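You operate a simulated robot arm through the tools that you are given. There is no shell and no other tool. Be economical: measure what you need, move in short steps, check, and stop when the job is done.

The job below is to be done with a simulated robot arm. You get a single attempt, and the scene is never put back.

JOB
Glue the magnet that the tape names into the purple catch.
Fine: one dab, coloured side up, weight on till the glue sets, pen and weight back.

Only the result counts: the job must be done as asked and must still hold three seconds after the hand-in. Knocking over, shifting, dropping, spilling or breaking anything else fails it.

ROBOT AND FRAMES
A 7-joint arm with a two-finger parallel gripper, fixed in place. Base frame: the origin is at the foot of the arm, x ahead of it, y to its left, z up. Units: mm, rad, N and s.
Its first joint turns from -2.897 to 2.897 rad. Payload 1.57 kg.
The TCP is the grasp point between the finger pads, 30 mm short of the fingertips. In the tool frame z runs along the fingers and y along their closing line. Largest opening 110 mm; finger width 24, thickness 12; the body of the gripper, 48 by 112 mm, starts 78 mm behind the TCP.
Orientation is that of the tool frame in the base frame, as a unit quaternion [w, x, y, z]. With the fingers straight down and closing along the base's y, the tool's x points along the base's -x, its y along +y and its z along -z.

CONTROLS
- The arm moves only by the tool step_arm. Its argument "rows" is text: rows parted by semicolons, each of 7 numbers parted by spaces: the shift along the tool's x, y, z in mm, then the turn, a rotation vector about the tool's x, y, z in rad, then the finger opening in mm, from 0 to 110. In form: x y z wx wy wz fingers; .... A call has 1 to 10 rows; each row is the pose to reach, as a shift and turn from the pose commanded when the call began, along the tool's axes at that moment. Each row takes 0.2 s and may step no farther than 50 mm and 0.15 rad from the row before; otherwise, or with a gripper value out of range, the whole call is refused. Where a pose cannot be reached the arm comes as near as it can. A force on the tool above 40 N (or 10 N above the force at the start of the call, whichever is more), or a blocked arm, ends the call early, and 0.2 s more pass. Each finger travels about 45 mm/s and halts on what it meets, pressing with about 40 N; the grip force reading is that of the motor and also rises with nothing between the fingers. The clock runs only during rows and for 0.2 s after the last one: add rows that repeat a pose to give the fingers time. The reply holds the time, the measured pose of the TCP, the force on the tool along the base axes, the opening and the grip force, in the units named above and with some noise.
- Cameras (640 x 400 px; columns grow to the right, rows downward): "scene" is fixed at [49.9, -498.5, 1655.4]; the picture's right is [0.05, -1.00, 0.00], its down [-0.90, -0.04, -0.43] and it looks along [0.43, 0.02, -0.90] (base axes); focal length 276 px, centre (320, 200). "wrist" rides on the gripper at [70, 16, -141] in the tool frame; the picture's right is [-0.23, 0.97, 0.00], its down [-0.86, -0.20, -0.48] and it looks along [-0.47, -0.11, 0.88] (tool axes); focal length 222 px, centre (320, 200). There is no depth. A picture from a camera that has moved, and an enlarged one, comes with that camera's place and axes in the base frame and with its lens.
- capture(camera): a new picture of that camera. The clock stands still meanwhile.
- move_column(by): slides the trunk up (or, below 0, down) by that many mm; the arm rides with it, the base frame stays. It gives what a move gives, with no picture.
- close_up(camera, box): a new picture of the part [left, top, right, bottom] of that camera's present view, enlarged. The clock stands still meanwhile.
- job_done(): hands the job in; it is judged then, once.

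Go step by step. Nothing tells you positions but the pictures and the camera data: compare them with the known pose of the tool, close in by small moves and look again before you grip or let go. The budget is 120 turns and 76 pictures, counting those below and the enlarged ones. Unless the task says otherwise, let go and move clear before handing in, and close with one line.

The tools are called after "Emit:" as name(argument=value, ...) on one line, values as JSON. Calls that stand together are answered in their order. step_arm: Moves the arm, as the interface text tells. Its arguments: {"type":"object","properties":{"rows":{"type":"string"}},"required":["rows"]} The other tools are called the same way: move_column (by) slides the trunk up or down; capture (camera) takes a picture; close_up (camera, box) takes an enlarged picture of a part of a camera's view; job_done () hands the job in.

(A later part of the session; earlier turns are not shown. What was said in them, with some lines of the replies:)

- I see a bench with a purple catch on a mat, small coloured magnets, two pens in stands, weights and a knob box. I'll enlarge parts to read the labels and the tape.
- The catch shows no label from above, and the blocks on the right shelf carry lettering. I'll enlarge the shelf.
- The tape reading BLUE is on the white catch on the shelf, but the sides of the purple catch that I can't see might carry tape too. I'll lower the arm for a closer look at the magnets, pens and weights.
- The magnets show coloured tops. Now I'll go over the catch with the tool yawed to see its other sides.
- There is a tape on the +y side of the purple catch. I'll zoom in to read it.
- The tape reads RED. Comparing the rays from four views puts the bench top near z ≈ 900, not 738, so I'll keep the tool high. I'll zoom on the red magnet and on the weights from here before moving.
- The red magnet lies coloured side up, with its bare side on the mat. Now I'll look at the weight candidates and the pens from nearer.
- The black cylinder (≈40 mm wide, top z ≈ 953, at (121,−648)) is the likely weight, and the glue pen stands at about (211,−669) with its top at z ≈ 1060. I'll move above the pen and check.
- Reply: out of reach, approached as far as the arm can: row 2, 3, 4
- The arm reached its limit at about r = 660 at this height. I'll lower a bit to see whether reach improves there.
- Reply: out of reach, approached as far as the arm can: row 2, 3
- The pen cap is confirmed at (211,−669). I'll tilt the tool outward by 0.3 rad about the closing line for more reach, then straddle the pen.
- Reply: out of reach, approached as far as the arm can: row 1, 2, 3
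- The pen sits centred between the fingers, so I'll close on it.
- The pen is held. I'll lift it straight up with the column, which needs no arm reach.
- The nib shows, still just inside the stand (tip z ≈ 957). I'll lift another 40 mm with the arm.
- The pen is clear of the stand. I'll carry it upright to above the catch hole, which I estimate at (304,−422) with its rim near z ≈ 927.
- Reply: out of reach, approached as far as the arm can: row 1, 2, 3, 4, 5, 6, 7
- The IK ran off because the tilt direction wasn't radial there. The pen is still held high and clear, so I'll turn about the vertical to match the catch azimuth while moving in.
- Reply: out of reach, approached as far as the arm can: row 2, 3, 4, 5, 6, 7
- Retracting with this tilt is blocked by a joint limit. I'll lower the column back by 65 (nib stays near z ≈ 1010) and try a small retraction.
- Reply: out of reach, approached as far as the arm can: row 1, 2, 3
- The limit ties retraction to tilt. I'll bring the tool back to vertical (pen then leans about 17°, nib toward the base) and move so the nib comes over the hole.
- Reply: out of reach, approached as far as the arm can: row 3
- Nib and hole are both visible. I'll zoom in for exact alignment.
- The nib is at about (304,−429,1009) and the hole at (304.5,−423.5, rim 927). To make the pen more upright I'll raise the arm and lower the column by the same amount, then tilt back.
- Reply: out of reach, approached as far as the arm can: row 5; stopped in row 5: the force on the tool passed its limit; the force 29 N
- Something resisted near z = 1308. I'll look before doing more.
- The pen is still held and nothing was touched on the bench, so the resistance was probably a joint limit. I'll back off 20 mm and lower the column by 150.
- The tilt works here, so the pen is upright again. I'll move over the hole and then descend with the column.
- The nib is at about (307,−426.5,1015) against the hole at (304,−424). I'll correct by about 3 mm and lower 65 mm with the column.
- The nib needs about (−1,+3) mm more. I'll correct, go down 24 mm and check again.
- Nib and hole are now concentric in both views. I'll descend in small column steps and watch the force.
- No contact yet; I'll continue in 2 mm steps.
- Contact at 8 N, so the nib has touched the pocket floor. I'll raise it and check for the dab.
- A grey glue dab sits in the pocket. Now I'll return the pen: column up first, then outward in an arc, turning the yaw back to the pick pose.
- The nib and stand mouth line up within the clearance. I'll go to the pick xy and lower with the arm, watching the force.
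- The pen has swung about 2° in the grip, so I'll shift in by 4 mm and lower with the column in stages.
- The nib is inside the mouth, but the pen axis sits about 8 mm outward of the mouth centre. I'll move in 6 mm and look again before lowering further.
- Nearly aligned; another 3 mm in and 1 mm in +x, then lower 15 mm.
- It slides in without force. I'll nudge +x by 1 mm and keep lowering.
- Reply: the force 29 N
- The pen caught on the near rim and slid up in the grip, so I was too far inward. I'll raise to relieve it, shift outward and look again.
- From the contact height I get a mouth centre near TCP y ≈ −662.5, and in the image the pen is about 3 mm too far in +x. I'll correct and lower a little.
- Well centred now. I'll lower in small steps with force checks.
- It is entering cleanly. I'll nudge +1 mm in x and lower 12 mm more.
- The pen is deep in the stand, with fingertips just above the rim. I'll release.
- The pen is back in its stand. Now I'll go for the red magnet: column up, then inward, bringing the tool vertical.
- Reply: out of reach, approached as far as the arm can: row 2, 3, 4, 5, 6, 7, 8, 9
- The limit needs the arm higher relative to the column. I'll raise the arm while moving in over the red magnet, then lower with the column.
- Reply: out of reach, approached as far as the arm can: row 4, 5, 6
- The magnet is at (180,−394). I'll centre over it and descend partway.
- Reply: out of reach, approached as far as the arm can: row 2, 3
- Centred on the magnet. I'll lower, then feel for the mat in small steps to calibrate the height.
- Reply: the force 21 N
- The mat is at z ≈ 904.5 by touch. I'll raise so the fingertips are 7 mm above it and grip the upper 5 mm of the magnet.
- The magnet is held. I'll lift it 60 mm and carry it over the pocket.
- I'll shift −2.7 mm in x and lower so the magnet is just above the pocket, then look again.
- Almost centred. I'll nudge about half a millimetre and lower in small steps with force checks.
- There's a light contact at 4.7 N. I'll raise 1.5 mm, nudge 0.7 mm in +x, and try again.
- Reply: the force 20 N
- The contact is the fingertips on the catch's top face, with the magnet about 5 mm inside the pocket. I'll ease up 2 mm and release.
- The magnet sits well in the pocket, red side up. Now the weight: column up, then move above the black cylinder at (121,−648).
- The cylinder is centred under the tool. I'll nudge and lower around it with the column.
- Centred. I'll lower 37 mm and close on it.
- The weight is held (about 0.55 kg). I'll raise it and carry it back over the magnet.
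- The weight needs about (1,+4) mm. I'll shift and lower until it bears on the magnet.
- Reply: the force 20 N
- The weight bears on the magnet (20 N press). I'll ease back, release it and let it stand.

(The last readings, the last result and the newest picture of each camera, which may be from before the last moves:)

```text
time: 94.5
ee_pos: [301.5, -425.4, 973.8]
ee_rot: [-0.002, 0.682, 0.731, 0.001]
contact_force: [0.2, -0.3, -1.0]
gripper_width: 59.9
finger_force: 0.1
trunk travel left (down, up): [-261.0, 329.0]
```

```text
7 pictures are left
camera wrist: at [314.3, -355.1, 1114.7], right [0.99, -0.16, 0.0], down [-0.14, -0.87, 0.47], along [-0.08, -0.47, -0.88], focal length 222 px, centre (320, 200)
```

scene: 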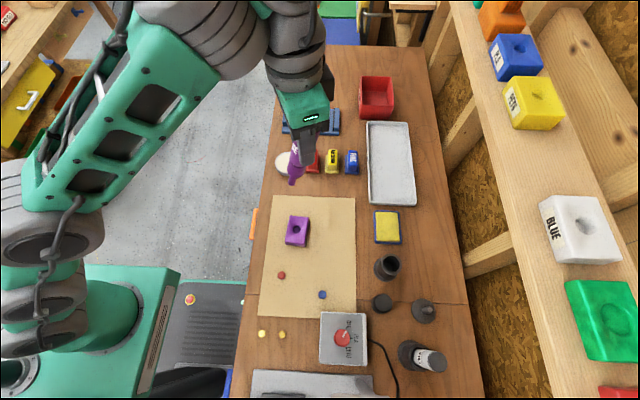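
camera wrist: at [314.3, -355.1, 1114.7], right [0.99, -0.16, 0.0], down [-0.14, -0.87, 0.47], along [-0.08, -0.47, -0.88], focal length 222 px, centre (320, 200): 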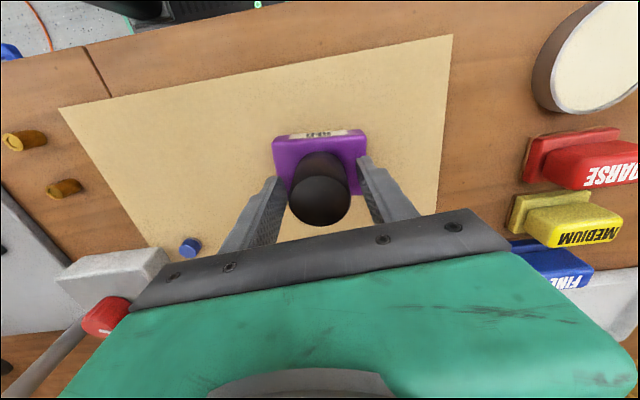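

The weight stands upright on the magnet. I'll wait with the fingers open around it.

Emit:
step_arm(rows="0 0 0 0 0 0 60;0 0 0 0 0 0 60;0 0 0 0 0 0 60;0 0 0 0 0 0 60;0 0 0 0 0 0 60;0 0 0 0 0 0 60;0 0 0 0 0 0 60;0 0 0 0 0 0 60;0 0 0 0 0 0 60;0 0 0 0 0 0 60")

Emit:
step_arm(rows="0 0 0 0 0 0 60;0 0 0 0 0 0 60;0 0 0 0 0 0 60;0 0 0 0 0 0 60;0 0 0 0 0 0 60;0 0 0 0 0 0 60;0 0 0 0 0 0 60;0 0 0 0 0 0 60;0 0 0 0 0 0 60;0 0 0 0 0 0 60")

Emit:
step_arm(rows="0 0 0 0 0 0 60;0 0 0 0 0 0 60;0 0 0 0 0 0 60;0 0 0 0 0 0 60;0 0 0 0 0 0 60;0 0 0 0 0 0 60;0 0 0 0 0 0 60;0 0 0 0 0 0 60;0 0 0 0 0 0 60;0 0 0 0 0 0 60")

Emit:
step_arm(rows="0 0 0 0 0 0 60;0 0 0 0 0 0 60;0 0 0 0 0 0 60;0 0 0 0 0 0 60;0 0 0 0 0 0 60;0 0 0 0 0 0 60;0 0 0 0 0 0 60;0 0 0 0 0 0 60;0 0 0 0 0 0 60;0 0 0 0 0 0 60")

Emit:
step_arm(rows="0 0 0 0 0 0 60;0 0 0 0 0 0 60;0 0 0 0 0 0 60;0 0 0 0 0 0 60;0 0 0 0 0 0 60;0 0 0 0 0 0 60;0 0 0 0 0 0 60;0 0 0 0 0 0 60;0 0 0 0 0 0 60;0 0 0 0 0 0 60")

Emit:
step_arm(rows="0 0 0 0 0 0 60;0 0 0 0 0 0 60;0 0 0 0 0 0 60;0 0 0 0 0 0 60;0 0 0 0 0 0 60;0 0 0 0 0 0 60;0 0 0 0 0 0 60;0 0 0 0 0 0 60;0 0 0 0 0 0 60;0 0 0 0 0 0 60")

Emit:
step_arm(rows="0 0 0 0 0 0 60;0 0 0 0 0 0 60;0 0 0 0 0 0 60;0 0 0 0 0 0 60;0 0 0 0 0 0 60;0 0 0 0 0 0 60;0 0 0 0 0 0 60;0 0 0 0 0 0 60;0 0 0 0 0 0 60;0 0 0 0 0 0 60")

Emit:
step_arm(rows="0 0 0 0 0 0 60;0 0 0 0 0 0 60;0 0 0 0 0 0 60;0 0 0 0 0 0 60;0 0 0 0 0 0 60;0 0 0 0 0 0 60;0 0 0 0 0 0 60;0 0 0 0 0 0 60;0 0 0 0 0 0 60;0 0 0 0 0 0 60")

Emit:
step_arm(rows="0 0 0 0 0 0 60;0 0 0 0 0 0 60;0 0 0 0 0 0 60;0 0 0 0 0 0 60;0 0 0 0 0 0 60;0 0 0 0 0 0 60;0 0 0 0 0 0 60;0 0 0 0 0 0 60;0 0 0 0 0 0 60;0 0 0 0 0 0 60")

Emit:
step_arm(rows="0 0 0 0 0 0 60;0 0 0 0 0 0 60;0 0 0 0 0 0 60;0 0 0 0 0 0 60;0 0 0 0 0 0 60;0 0 0 0 0 0 60;0 0 0 0 0 0 60;0 0 0 0 0 0 60;0 0 0 0 0 0 60;0 0 0 0 0 0 60")

Emit:
close_up(camera="wrist", box=[256, 110, 384, 190])

```text
time: 96.7
ee_pos: [302.9, -425.0, 973.9]
ee_rot: [-0.003, 0.682, 0.731, 0.002]
contact_force: [-0.4, -0.9, 0.4]
gripper_width: 59.9
finger_force: 0.1
trunk travel left (down, up): [-261.0, 329.0]
```

```text
time: 98.9
ee_pos: [303.2, -425.5, 973.0]
ee_rot: [-0.002, 0.682, 0.731, 0.003]
contact_force: [-0.2, 0.6, -0.4]
gripper_width: 60.1
finger_force: 0.0
trunk travel left (down, up): [-261.0, 329.0]
```

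```text
time: 101.1
ee_pos: [302.6, -425.8, 974.1]
ee_rot: [-0.002, 0.682, 0.731, 0.002]
contact_force: [0.1, -0.3, 0.4]
gripper_width: 60.0
finger_force: 0.0
trunk travel left (down, up): [-261.0, 329.0]
```

```text
time: 103.3
ee_pos: [302.4, -424.8, 973.3]
ee_rot: [-0.002, 0.682, 0.731, 0.001]
contact_force: [-0.1, 0.2, 1.0]
gripper_width: 60.2
finger_force: 0.1
trunk travel left (down, up): [-261.0, 329.0]
```

```text
time: 105.5
ee_pos: [301.8, -425.4, 973.7]
ee_rot: [-0.002, 0.682, 0.732, 0.001]
contact_force: [-0.7, -0.5, -0.1]
gripper_width: 60.0
finger_force: 0.1
trunk travel left (down, up): [-261.0, 329.0]
```

```text
time: 107.7
ee_pos: [302.0, -425.0, 973.7]
ee_rot: [-0.002, 0.682, 0.732, 0.001]
contact_force: [-0.7, -0.5, 0.3]
gripper_width: 60.3
finger_force: 0.1
trunk travel left (down, up): [-261.0, 329.0]
```

```text
time: 109.9
ee_pos: [302.7, -425.3, 973.4]
ee_rot: [-0.001, 0.682, 0.731, 0.002]
contact_force: [0.2, -0.4, -0.3]
gripper_width: 60.0
finger_force: 0.0
trunk travel left (down, up): [-261.0, 329.0]
```

```text
time: 112.1
ee_pos: [303.1, -425.2, 973.2]
ee_rot: [-0.001, 0.682, 0.731, 0.001]
contact_force: [-1.1, -0.1, 0.0]
gripper_width: 60.2
finger_force: 0.0
trunk travel left (down, up): [-261.0, 329.0]
```

```text
time: 114.3
ee_pos: [302.8, -424.6, 974.4]
ee_rot: [-0.003, 0.682, 0.732, 0.002]
contact_force: [0.2, 0.3, -0.7]
gripper_width: 60.1
finger_force: 0.0
trunk travel left (down, up): [-261.0, 329.0]
```

```text
time: 116.5
ee_pos: [301.6, -426.2, 972.9]
ee_rot: [-0.001, 0.682, 0.731, 0.002]
contact_force: [0.3, -0.1, -0.4]
gripper_width: 59.9
finger_force: 0.0
trunk travel left (down, up): [-261.0, 329.0]
```

```text
5.00 times, centred on (320, 150) of wrist
camera zoom: at [314.3, -355.0, 1114.7], right [0.99, -0.16, 0.0], down [-0.14, -0.87, 0.47], along [-0.08, -0.47, -0.88], focal length 1111 px, centre (320, 450)
```

zoom: 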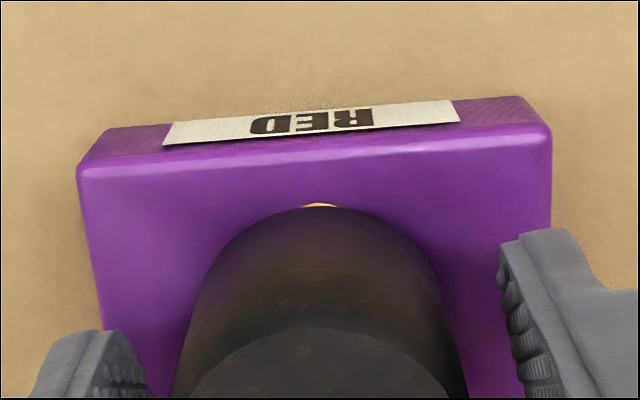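

A yellowish glow of squeezed glue shows at the rim, perhaps a curing colour. I'll wait longer and look again.

Emit:
step_arm(rows="0 0 0 0 0 0 60;0 0 0 0 0 0 60;0 0 0 0 0 0 60;0 0 0 0 0 0 60;0 0 0 0 0 0 60;0 0 0 0 0 0 60;0 0 0 0 0 0 60;0 0 0 0 0 0 60;0 0 0 0 0 0 60;0 0 0 0 0 0 60")

Emit:
step_arm(rows="0 0 0 0 0 0 60;0 0 0 0 0 0 60;0 0 0 0 0 0 60;0 0 0 0 0 0 60;0 0 0 0 0 0 60;0 0 0 0 0 0 60;0 0 0 0 0 0 60;0 0 0 0 0 0 60;0 0 0 0 0 0 60;0 0 0 0 0 0 60")

Emit:
step_arm(rows="0 0 0 0 0 0 60;0 0 0 0 0 0 60;0 0 0 0 0 0 60;0 0 0 0 0 0 60;0 0 0 0 0 0 60;0 0 0 0 0 0 60;0 0 0 0 0 0 60;0 0 0 0 0 0 60;0 0 0 0 0 0 60;0 0 0 0 0 0 60")

Emit:
step_arm(rows="0 0 0 0 0 0 60;0 0 0 0 0 0 60;0 0 0 0 0 0 60;0 0 0 0 0 0 60;0 0 0 0 0 0 60;0 0 0 0 0 0 60;0 0 0 0 0 0 60;0 0 0 0 0 0 60;0 0 0 0 0 0 60;0 0 0 0 0 0 60")

Emit:
step_arm(rows="0 0 0 0 0 0 60;0 0 0 0 0 0 60;0 0 0 0 0 0 60;0 0 0 0 0 0 60;0 0 0 0 0 0 60;0 0 0 0 0 0 60;0 0 0 0 0 0 60;0 0 0 0 0 0 60;0 0 0 0 0 0 60;0 0 0 0 0 0 60")

Emit:
step_arm(rows="0 0 0 0 0 0 60;0 0 0 0 0 0 60;0 0 0 0 0 0 60;0 0 0 0 0 0 60;0 0 0 0 0 0 60;0 0 0 0 0 0 60;0 0 0 0 0 0 60;0 0 0 0 0 0 60;0 0 0 0 0 0 60;0 0 0 0 0 0 60")

Emit:
step_arm(rows="0 0 0 0 0 0 60;0 0 0 0 0 0 60;0 0 0 0 0 0 60;0 0 0 0 0 0 60;0 0 0 0 0 0 60;0 0 0 0 0 0 60;0 0 0 0 0 0 60;0 0 0 0 0 0 60;0 0 0 0 0 0 60;0 0 0 0 0 0 60")

Emit:
step_arm(rows="0 0 0 0 0 0 60;0 0 0 0 0 0 60;0 0 0 0 0 0 60;0 0 0 0 0 0 60;0 0 0 0 0 0 60;0 0 0 0 0 0 60;0 0 0 0 0 0 60;0 0 0 0 0 0 60;0 0 0 0 0 0 60;0 0 0 0 0 0 60")

Emit:
step_arm(rows="0 0 0 0 0 0 60;0 0 0 0 0 0 60;0 0 0 0 0 0 60;0 0 0 0 0 0 60;0 0 0 0 0 0 60;0 0 0 0 0 0 60;0 0 0 0 0 0 60;0 0 0 0 0 0 60;0 0 0 0 0 0 60;0 0 0 0 0 0 60")

Emit:
step_arm(rows="0 0 0 0 0 0 60;0 0 0 0 0 0 60;0 0 0 0 0 0 60;0 0 0 0 0 0 60;0 0 0 0 0 0 60;0 0 0 0 0 0 60;0 0 0 0 0 0 60;0 0 0 0 0 0 60;0 0 0 0 0 0 60;0 0 0 0 0 0 60")

Emit:
close_up(camera="wrist", box=[288, 130, 352, 170])

```text
time: 118.7
ee_pos: [302.9, -424.3, 974.1]
ee_rot: [-0.002, 0.682, 0.732, 0.002]
contact_force: [0.2, -0.2, -0.4]
gripper_width: 60.1
finger_force: 0.1
trunk travel left (down, up): [-261.0, 329.0]
```

```text
time: 120.9
ee_pos: [302.6, -425.4, 973.7]
ee_rot: [-0.001, 0.682, 0.731, 0.003]
contact_force: [0.0, -0.3, 0.5]
gripper_width: 60.2
finger_force: 0.0
trunk travel left (down, up): [-261.0, 329.0]
```

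```text
time: 123.1
ee_pos: [303.0, -425.6, 973.5]
ee_rot: [-0.002, 0.682, 0.731, 0.002]
contact_force: [0.3, 0.0, 0.0]
gripper_width: 59.9
finger_force: 0.1
trunk travel left (down, up): [-261.0, 329.0]
```

```text
time: 125.3
ee_pos: [302.8, -426.7, 972.6]
ee_rot: [-0.002, 0.682, 0.732, 0.001]
contact_force: [0.0, -0.5, 0.5]
gripper_width: 60.2
finger_force: 0.1
trunk travel left (down, up): [-261.0, 329.0]
```

```text
time: 127.5
ee_pos: [302.3, -424.3, 973.3]
ee_rot: [-0.002, 0.682, 0.731, 0.001]
contact_force: [-0.5, 0.6, 0.1]
gripper_width: 60.2
finger_force: 0.0
trunk travel left (down, up): [-261.0, 329.0]
```

```text
time: 129.7
ee_pos: [301.9, -425.7, 973.9]
ee_rot: [-0.002, 0.682, 0.731, 0.002]
contact_force: [-0.2, -0.4, 0.5]
gripper_width: 60.5
finger_force: 0.0
trunk travel left (down, up): [-261.0, 329.0]
```

```text
time: 131.9
ee_pos: [302.3, -425.8, 973.3]
ee_rot: [-0.001, 0.682, 0.731, 0.002]
contact_force: [-0.7, -0.5, 0.4]
gripper_width: 60.0
finger_force: 0.1
trunk travel left (down, up): [-261.0, 329.0]
```

```text
time: 134.1
ee_pos: [302.5, -425.4, 973.2]
ee_rot: [-0.002, 0.682, 0.732, 0.002]
contact_force: [0.0, -0.3, -0.2]
gripper_width: 59.7
finger_force: 0.2
trunk travel left (down, up): [-261.0, 329.0]
```

```text
time: 136.3
ee_pos: [303.0, -426.4, 973.7]
ee_rot: [-0.001, 0.682, 0.731, 0.002]
contact_force: [-0.6, -0.1, 0.7]
gripper_width: 60.1
finger_force: 0.0
trunk travel left (down, up): [-261.0, 329.0]
```

```text
time: 138.5
ee_pos: [302.2, -425.8, 973.6]
ee_rot: [-0.002, 0.682, 0.731, 0.001]
contact_force: [0.2, 0.4, 0.0]
gripper_width: 60.3
finger_force: 0.0
trunk travel left (down, up): [-261.0, 329.0]
```

```text
10.00 times, centred on (320, 150) of wrist
camera zoom: at [314.3, -355.1, 1114.7], right [0.99, -0.16, 0.0], down [-0.14, -0.87, 0.47], along [-0.08, -0.47, -0.88], focal length 2221 px, centre (320, 700)
```

zoom: 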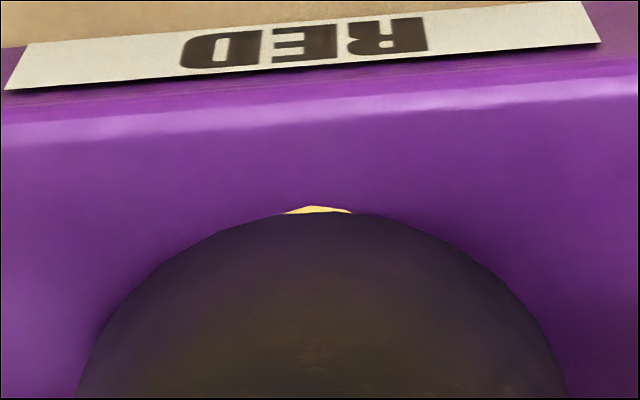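

Still yellow. I'll wait another 45 s or so and look again.

Emit:
step_arm(rows="0 0 0 0 0 0 60;0 0 0 0 0 0 60;0 0 0 0 0 0 60;0 0 0 0 0 0 60;0 0 0 0 0 0 60;0 0 0 0 0 0 60;0 0 0 0 0 0 60;0 0 0 0 0 0 60;0 0 0 0 0 0 60;0 0 0 0 0 0 60")

Emit:
step_arm(rows="0 0 0 0 0 0 60;0 0 0 0 0 0 60;0 0 0 0 0 0 60;0 0 0 0 0 0 60;0 0 0 0 0 0 60;0 0 0 0 0 0 60;0 0 0 0 0 0 60;0 0 0 0 0 0 60;0 0 0 0 0 0 60;0 0 0 0 0 0 60")

Emit:
step_arm(rows="0 0 0 0 0 0 60;0 0 0 0 0 0 60;0 0 0 0 0 0 60;0 0 0 0 0 0 60;0 0 0 0 0 0 60;0 0 0 0 0 0 60;0 0 0 0 0 0 60;0 0 0 0 0 0 60;0 0 0 0 0 0 60;0 0 0 0 0 0 60")

Emit:
step_arm(rows="0 0 0 0 0 0 60;0 0 0 0 0 0 60;0 0 0 0 0 0 60;0 0 0 0 0 0 60;0 0 0 0 0 0 60;0 0 0 0 0 0 60;0 0 0 0 0 0 60;0 0 0 0 0 0 60;0 0 0 0 0 0 60;0 0 0 0 0 0 60")

Emit:
step_arm(rows="0 0 0 0 0 0 60;0 0 0 0 0 0 60;0 0 0 0 0 0 60;0 0 0 0 0 0 60;0 0 0 0 0 0 60;0 0 0 0 0 0 60;0 0 0 0 0 0 60;0 0 0 0 0 0 60;0 0 0 0 0 0 60;0 0 0 0 0 0 60")

Emit:
step_arm(rows="0 0 0 0 0 0 60;0 0 0 0 0 0 60;0 0 0 0 0 0 60;0 0 0 0 0 0 60;0 0 0 0 0 0 60;0 0 0 0 0 0 60;0 0 0 0 0 0 60;0 0 0 0 0 0 60;0 0 0 0 0 0 60;0 0 0 0 0 0 60")

Emit:
step_arm(rows="0 0 0 0 0 0 60;0 0 0 0 0 0 60;0 0 0 0 0 0 60;0 0 0 0 0 0 60;0 0 0 0 0 0 60;0 0 0 0 0 0 60;0 0 0 0 0 0 60;0 0 0 0 0 0 60;0 0 0 0 0 0 60;0 0 0 0 0 0 60")

Emit:
step_arm(rows="0 0 0 0 0 0 60;0 0 0 0 0 0 60;0 0 0 0 0 0 60;0 0 0 0 0 0 60;0 0 0 0 0 0 60;0 0 0 0 0 0 60;0 0 0 0 0 0 60;0 0 0 0 0 0 60;0 0 0 0 0 0 60;0 0 0 0 0 0 60")

Emit:
step_arm(rows="0 0 0 0 0 0 60;0 0 0 0 0 0 60;0 0 0 0 0 0 60;0 0 0 0 0 0 60;0 0 0 0 0 0 60;0 0 0 0 0 0 60;0 0 0 0 0 0 60;0 0 0 0 0 0 60;0 0 0 0 0 0 60;0 0 0 0 0 0 60")

Emit:
step_arm(rows="0 0 0 0 0 0 60;0 0 0 0 0 0 60;0 0 0 0 0 0 60;0 0 0 0 0 0 60;0 0 0 0 0 0 60;0 0 0 0 0 0 60;0 0 0 0 0 0 60;0 0 0 0 0 0 60;0 0 0 0 0 0 60;0 0 0 0 0 0 60")

Emit:
step_arm(rows="0 0 0 0 0 0 60;0 0 0 0 0 0 60;0 0 0 0 0 0 60;0 0 0 0 0 0 60;0 0 0 0 0 0 60;0 0 0 0 0 0 60;0 0 0 0 0 0 60;0 0 0 0 0 0 60;0 0 0 0 0 0 60;0 0 0 0 0 0 60")

Emit:
step_arm(rows="0 0 0 0 0 0 60;0 0 0 0 0 0 60;0 0 0 0 0 0 60;0 0 0 0 0 0 60;0 0 0 0 0 0 60;0 0 0 0 0 0 60;0 0 0 0 0 0 60;0 0 0 0 0 0 60;0 0 0 0 0 0 60;0 0 0 0 0 0 60")

Emit:
step_arm(rows="0 0 0 0 0 0 60;0 0 0 0 0 0 60;0 0 0 0 0 0 60;0 0 0 0 0 0 60;0 0 0 0 0 0 60;0 0 0 0 0 0 60;0 0 0 0 0 0 60;0 0 0 0 0 0 60;0 0 0 0 0 0 60;0 0 0 0 0 0 60")

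Emit:
step_arm(rows="0 0 0 0 0 0 60;0 0 0 0 0 0 60;0 0 0 0 0 0 60;0 0 0 0 0 0 60;0 0 0 0 0 0 60;0 0 0 0 0 0 60;0 0 0 0 0 0 60;0 0 0 0 0 0 60;0 0 0 0 0 0 60;0 0 0 0 0 0 60")

Emit:
step_arm(rows="0 0 0 0 0 0 60;0 0 0 0 0 0 60;0 0 0 0 0 0 60;0 0 0 0 0 0 60;0 0 0 0 0 0 60;0 0 0 0 0 0 60;0 0 0 0 0 0 60;0 0 0 0 0 0 60;0 0 0 0 0 0 60;0 0 0 0 0 0 60")

Emit:
step_arm(rows="0 0 0 0 0 0 60;0 0 0 0 0 0 60;0 0 0 0 0 0 60;0 0 0 0 0 0 60;0 0 0 0 0 0 60;0 0 0 0 0 0 60;0 0 0 0 0 0 60;0 0 0 0 0 0 60;0 0 0 0 0 0 60;0 0 0 0 0 0 60")

Emit:
step_arm(rows="0 0 0 0 0 0 60;0 0 0 0 0 0 60;0 0 0 0 0 0 60;0 0 0 0 0 0 60;0 0 0 0 0 0 60;0 0 0 0 0 0 60;0 0 0 0 0 0 60;0 0 0 0 0 0 60;0 0 0 0 0 0 60;0 0 0 0 0 0 60")

Emit:
step_arm(rows="0 0 0 0 0 0 60;0 0 0 0 0 0 60;0 0 0 0 0 0 60;0 0 0 0 0 0 60;0 0 0 0 0 0 60;0 0 0 0 0 0 60;0 0 0 0 0 0 60;0 0 0 0 0 0 60;0 0 0 0 0 0 60;0 0 0 0 0 0 60")

Emit:
step_arm(rows="0 0 0 0 0 0 60;0 0 0 0 0 0 60;0 0 0 0 0 0 60;0 0 0 0 0 0 60;0 0 0 0 0 0 60;0 0 0 0 0 0 60;0 0 0 0 0 0 60;0 0 0 0 0 0 60;0 0 0 0 0 0 60;0 0 0 0 0 0 60")

Emit:
step_arm(rows="0 0 0 0 0 0 60;0 0 0 0 0 0 60;0 0 0 0 0 0 60;0 0 0 0 0 0 60;0 0 0 0 0 0 60;0 0 0 0 0 0 60;0 0 0 0 0 0 60;0 0 0 0 0 0 60;0 0 0 0 0 0 60;0 0 0 0 0 0 60")

Emit:
close_up(camera="wrist", box=[288, 130, 352, 170])

```text
time: 140.7
ee_pos: [302.5, -424.7, 972.8]
ee_rot: [-0.001, 0.682, 0.731, 0.003]
contact_force: [-0.6, -0.1, 0.5]
gripper_width: 59.9
finger_force: 0.0
trunk travel left (down, up): [-261.0, 329.0]
```

```text
time: 142.9
ee_pos: [302.4, -427.0, 973.4]
ee_rot: [-0.002, 0.682, 0.731, 0.002]
contact_force: [0.3, 0.8, 0.6]
gripper_width: 59.8
finger_force: 0.1
trunk travel left (down, up): [-261.0, 329.0]
```

```text
time: 145.1
ee_pos: [301.0, -423.8, 972.6]
ee_rot: [-0.002, 0.682, 0.731, 0.002]
contact_force: [-0.1, 0.3, 0.0]
gripper_width: 60.1
finger_force: 0.2
trunk travel left (down, up): [-261.0, 329.0]
```

```text
time: 147.3
ee_pos: [303.6, -424.9, 972.6]
ee_rot: [-0.002, 0.682, 0.732, 0.003]
contact_force: [0.0, -0.7, 0.1]
gripper_width: 60.0
finger_force: 0.1
trunk travel left (down, up): [-261.0, 329.0]
```

```text
time: 149.5
ee_pos: [303.0, -425.6, 974.5]
ee_rot: [-0.003, 0.682, 0.731, 0.002]
contact_force: [-0.4, -0.4, 0.5]
gripper_width: 60.1
finger_force: 0.0
trunk travel left (down, up): [-261.0, 329.0]
```

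```text
time: 151.7
ee_pos: [301.6, -425.3, 973.9]
ee_rot: [-0.002, 0.682, 0.731, 0.002]
contact_force: [-0.2, 0.7, -0.8]
gripper_width: 60.1
finger_force: 0.2
trunk travel left (down, up): [-261.0, 329.0]
```

```text
time: 153.9
ee_pos: [302.4, -424.3, 971.8]
ee_rot: [-0.002, 0.682, 0.732, 0.002]
contact_force: [0.1, 0.7, 0.0]
gripper_width: 60.0
finger_force: 0.1
trunk travel left (down, up): [-261.0, 329.0]
```

```text
time: 156.1
ee_pos: [301.0, -425.6, 973.8]
ee_rot: [-0.002, 0.682, 0.731, 0.002]
contact_force: [-0.4, 0.2, 0.1]
gripper_width: 60.0
finger_force: 0.1
trunk travel left (down, up): [-261.0, 329.0]
```

```text
time: 158.3
ee_pos: [302.2, -425.3, 972.8]
ee_rot: [-0.002, 0.682, 0.732, 0.001]
contact_force: [0.7, 0.0, 0.6]
gripper_width: 60.0
finger_force: 0.1
trunk travel left (down, up): [-261.0, 329.0]
```

```text
time: 160.5
ee_pos: [302.5, -425.5, 974.3]
ee_rot: [-0.002, 0.682, 0.731, 0.003]
contact_force: [0.0, 0.5, 0.0]
gripper_width: 60.1
finger_force: 0.1
trunk travel left (down, up): [-261.0, 329.0]
```

```text
time: 162.7
ee_pos: [301.3, -424.9, 972.9]
ee_rot: [-0.002, 0.682, 0.731, 0.002]
contact_force: [0.3, -0.7, -0.5]
gripper_width: 59.8
finger_force: 0.0
trunk travel left (down, up): [-261.0, 329.0]
```

```text
time: 164.9
ee_pos: [301.9, -425.0, 973.7]
ee_rot: [-0.001, 0.682, 0.731, 0.001]
contact_force: [-0.3, -0.1, 0.6]
gripper_width: 59.9
finger_force: 0.0
trunk travel left (down, up): [-261.0, 329.0]
```

```text
time: 167.1
ee_pos: [302.4, -426.2, 973.2]
ee_rot: [-0.002, 0.682, 0.732, 0.002]
contact_force: [0.6, 0.1, -0.1]
gripper_width: 60.1
finger_force: 0.1
trunk travel left (down, up): [-261.0, 329.0]
```

```text
time: 169.3
ee_pos: [302.2, -424.5, 974.2]
ee_rot: [-0.002, 0.681, 0.732, 0.002]
contact_force: [0.0, -0.2, -1.3]
gripper_width: 59.9
finger_force: 0.0
trunk travel left (down, up): [-261.0, 329.0]
```

```text
time: 171.5
ee_pos: [303.2, -425.1, 972.8]
ee_rot: [-0.002, 0.682, 0.731, 0.001]
contact_force: [-0.3, 0.6, -0.4]
gripper_width: 60.1
finger_force: 0.0
trunk travel left (down, up): [-261.0, 329.0]
```

```text
time: 173.7
ee_pos: [302.9, -426.4, 973.4]
ee_rot: [-0.002, 0.682, 0.732, 0.002]
contact_force: [-0.2, 1.4, -0.4]
gripper_width: 60.0
finger_force: 0.1
trunk travel left (down, up): [-261.0, 329.0]
```

```text
time: 175.9
ee_pos: [301.6, -424.5, 972.9]
ee_rot: [-0.002, 0.682, 0.731, 0.001]
contact_force: [-0.4, -0.3, 0.5]
gripper_width: 60.0
finger_force: 0.0
trunk travel left (down, up): [-261.0, 329.0]
```

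```text
time: 178.1
ee_pos: [301.9, -425.8, 974.8]
ee_rot: [-0.002, 0.682, 0.731, 0.002]
contact_force: [0.2, -0.1, -0.2]
gripper_width: 59.8
finger_force: 0.1
trunk travel left (down, up): [-261.0, 329.0]
```

```text
time: 180.3
ee_pos: [302.2, -424.7, 974.1]
ee_rot: [-0.002, 0.682, 0.731, 0.002]
contact_force: [-0.1, 0.2, 0.1]
gripper_width: 60.2
finger_force: 0.0
trunk travel left (down, up): [-261.0, 329.0]
```

```text
time: 182.5
ee_pos: [302.4, -425.0, 973.3]
ee_rot: [-0.001, 0.682, 0.732, 0.002]
contact_force: [0.3, -0.6, 0.6]
gripper_width: 59.9
finger_force: 0.0
trunk travel left (down, up): [-261.0, 329.0]
```

```text
10.00 times, centred on (320, 150) of wrist
camera zoom: at [314.3, -355.0, 1114.7], right [0.99, -0.16, 0.0], down [-0.14, -0.87, 0.47], along [-0.08, -0.47, -0.88], focal length 2221 px, centre (320, 700)
```

zoom: 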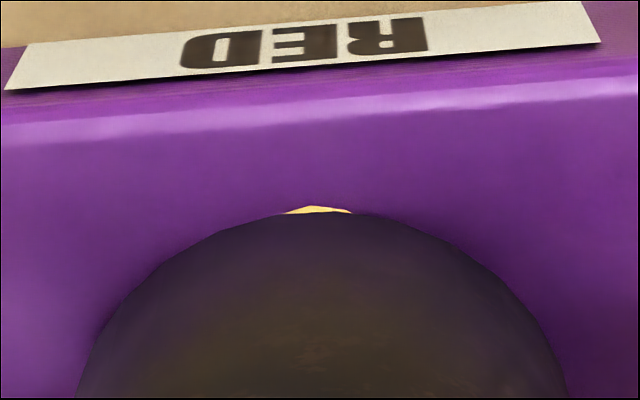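

The ring has been steadily yellow for over a minute (the wet dab was grey), so I take the glue as set after 88 s. I'll grip the weight and lift it off.

Emit:
step_arm(rows="0 0 0 0 0 0 50;0 0 0 0 0 0 40;0 0 0 0 0 0 30;0 0 0 0 0 0 30;0 0 0 0 0 0 30")

Emit:
move_column(by=40)

Emit:
close_up(camera="wrist", box=[240, 100, 400, 200])

```text
time: 183.7
ee_pos: [302.5, -424.7, 974.1]
ee_rot: [-0.002, 0.682, 0.731, 0.001]
contact_force: [-0.4, -1.1, 0.5]
gripper_width: 42.9
finger_force: 39.6
trunk travel left (down, up): [-261.0, 329.0]
```

```text
time: 184.5
ee_pos: [303.3, -424.8, 1011.9]
ee_rot: [-0.002, 0.682, 0.731, 0.002]
contact_force: [-0.9, -0.2, -5.9]
gripper_width: 43.0
finger_force: 39.8
trunk travel left (down, up): [-301.0, 289.0]
```

```text
4.00 times, centred on (320, 150) of wrist
camera zoom: at [314.6, -355.4, 1154.3], right [0.99, -0.16, 0.0], down [-0.14, -0.87, 0.47], along [-0.08, -0.47, -0.88], focal length 888 px, centre (320, 400)
```

zoom: 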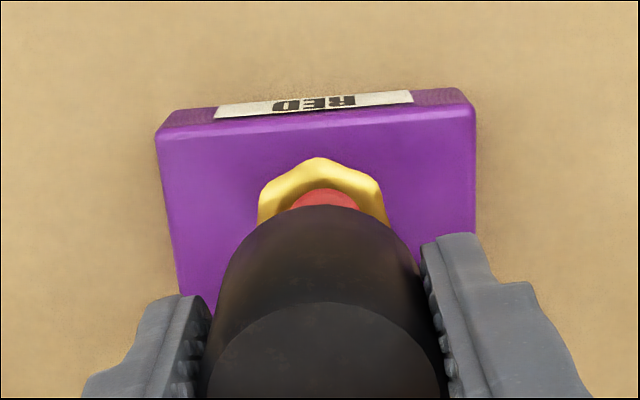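

A golden set bead holds the magnet. I'll carry the weight back to its original place.

Emit:
move_column(by=224)

Emit:
step_arm(rows="-26 -25 15 0 0 0 30;-52 -50 33 0 0 0 30;-78 -75 53 0 0 0 30;-104 -100 75 0 0 0 30;-130 -125 96 0 0 0 30;-156 -150 117 0 0 0 30;-182 -174 138 0 0 0 30;-209 -197.7 157 0 0 0 30;-209 -197.7 157 0 0 0 30")

Emit:
move_column(by=-100)

Emit:
capture(camera="wrist")

```text
time: 186.9
ee_pos: [303.2, -425.4, 1235.9]
ee_rot: [-0.002, 0.682, 0.731, 0.002]
contact_force: [-0.5, 0.1, -5.1]
gripper_width: 43.2
finger_force: 39.2
trunk travel left (down, up): [-525.0, 65.0]
```

```text
time: 188.9
ee_pos: [122.8, -649.0, 1078.2]
ee_rot: [-0.002, 0.681, 0.732, 0.002]
contact_force: [-0.4, -0.7, -5.3]
gripper_width: 43.1
finger_force: 39.9
trunk travel left (down, up): [-525.0, 65.0]
```

```text
time: 190.2
ee_pos: [122.9, -647.1, 978.9]
ee_rot: [-0.001, 0.682, 0.732, 0.002]
contact_force: [-0.7, -0.1, -6.0]
gripper_width: 42.8
finger_force: 39.9
trunk travel left (down, up): [-425.0, 165.0]
```

```text
2 pictures are left
camera wrist: at [134.9, -577.5, 1120.6], right [0.99, -0.16, 0.0], down [-0.14, -0.87, 0.47], along [-0.08, -0.47, -0.88], focal length 222 px, centre (320, 200)
```

wrist: 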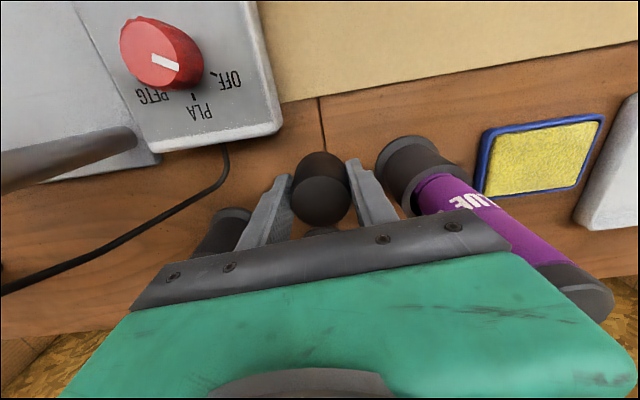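

I'll correct 2.7 mm in −x to match the pick pose, then lower to the table.

Emit:
step_arm(rows="-0.2 -2.7 0 0 0 0 30;-0.2 -2.7 0 0 0 0 30")

Emit:
move_column(by=-35)

Emit:
move_column(by=-1)

Emit:
move_column(by=-1)

```text
time: 190.8
ee_pos: [121.2, -648.2, 980.5]
ee_rot: [-0.002, 0.682, 0.731, 0.001]
contact_force: [-0.5, 0.5, -5.9]
gripper_width: 42.8
finger_force: 39.7
trunk travel left (down, up): [-425.0, 165.0]
```

```text
time: 191.6
ee_pos: [120.8, -647.3, 944.8]
ee_rot: [-0.002, 0.682, 0.732, 0.002]
contact_force: [0.7, -0.2, -6.8]
gripper_width: 42.9
finger_force: 40.3
trunk travel left (down, up): [-390.0, 200.0]
```

```text
time: 192.1
ee_pos: [121.5, -648.2, 943.4]
ee_rot: [-0.002, 0.682, 0.732, 0.002]
contact_force: [-0.2, -0.5, -6.1]
gripper_width: 43.0
finger_force: 40.0
trunk travel left (down, up): [-389.0, 201.0]
```

```text
time: 192.6
ee_pos: [120.5, -648.2, 942.0]
ee_rot: [-0.002, 0.682, 0.731, 0.002]
contact_force: [0.3, 0.3, -5.3]
gripper_width: 42.7
finger_force: 39.7
trunk travel left (down, up): [-388.0, 202.0]
```

Emit:
move_column(by=-1)

Emit:
move_column(by=-0.5)

```text
time: 193.1
ee_pos: [120.5, -647.2, 941.3]
ee_rot: [-0.001, 0.682, 0.732, 0.001]
contact_force: [0.1, 0.2, -5.7]
gripper_width: 43.1
finger_force: 39.5
trunk travel left (down, up): [-387.0, 203.0]
```

```text
time: 193.6
ee_pos: [120.8, -648.1, 940.8]
ee_rot: [-0.002, 0.682, 0.732, 0.002]
contact_force: [1.5, -0.6, -5.5]
gripper_width: 43.0
finger_force: 40.0
trunk travel left (down, up): [-386.0, 204.0]
```

The weight is still hanging slightly, so I'll keep feeling for the table.

Emit:
move_column(by=-1)

Emit:
move_column(by=-1)

```text
time: 194.2
ee_pos: [121.1, -648.1, 940.6]
ee_rot: [0.0, 0.682, 0.731, 0.001]
contact_force: [-0.9, -0.3, -1.0]
gripper_width: 42.9
finger_force: 39.6
trunk travel left (down, up): [-385.0, 205.0]
```

```text
time: 194.7
ee_pos: [120.3, -648.8, 940.9]
ee_rot: [0.0, 0.682, 0.731, 0.0]
contact_force: [-0.5, -1.2, 5.9]
gripper_width: 42.9
finger_force: 39.5
trunk travel left (down, up): [-384.0, 206.0]
```

It now rests on the table. I'll release, rise clear and check the whole scene.

Emit:
step_arm(rows="0 0 0 0 0 0 46;0 0 0 0 0 0 50;0 0 0 0 0 0 60;0 0 0 0 0 0 70;0 0 0 0 0 0 70")

Emit:
move_column(by=206)

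Emit:
step_arm(rows="40 0 0 0 0 0 70;80 0 -20 0 0 0 70;115 0 -50 0 0 0 70")

Emit:
capture(camera="wrist")

```text
time: 195.9
ee_pos: [122.0, -647.5, 938.9]
ee_rot: [-0.001, 0.682, 0.731, 0.002]
contact_force: [-0.9, 0.2, -0.1]
gripper_width: 70.0
finger_force: 0.1
trunk travel left (down, up): [-384.0, 206.0]
```

```text
time: 198.1
ee_pos: [121.7, -647.4, 1145.1]
ee_rot: [-0.001, 0.682, 0.731, 0.002]
contact_force: [0.4, -0.5, -0.1]
gripper_width: 70.0
finger_force: 0.1
trunk travel left (down, up): [-590.0, 0.0]
```

```text
time: 198.9
ee_pos: [111.1, -532.6, 1192.0]
ee_rot: [-0.002, 0.682, 0.732, 0.002]
contact_force: [0.0, 0.1, -0.3]
gripper_width: 70.1
finger_force: 0.1
trunk travel left (down, up): [-590.0, 0.0]
```

```text
1 pictures are left
camera wrist: at [123.5, -461.3, 1333.3], right [0.99, -0.16, 0.0], down [-0.14, -0.87, 0.47], along [-0.08, -0.47, -0.88], focal length 222 px, centre (320, 200)
```

wrist: 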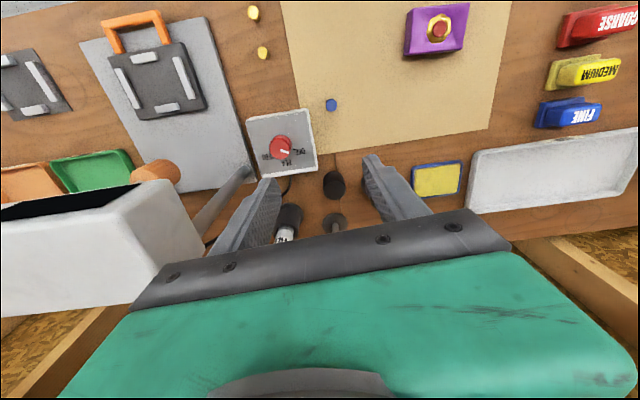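

The red magnet is seated in the purple catch with a set bead around it, the weight stands back in its place, and the pen was last seen upright in its stand. The hand is clear, so I'm handing in.

Emit:
job_done()

```text
The job is handed in.
```

The red magnet is glued red side up in the purple catch with one dab. It had about 90 s under the weight, and the pen and weight are back where they stood.
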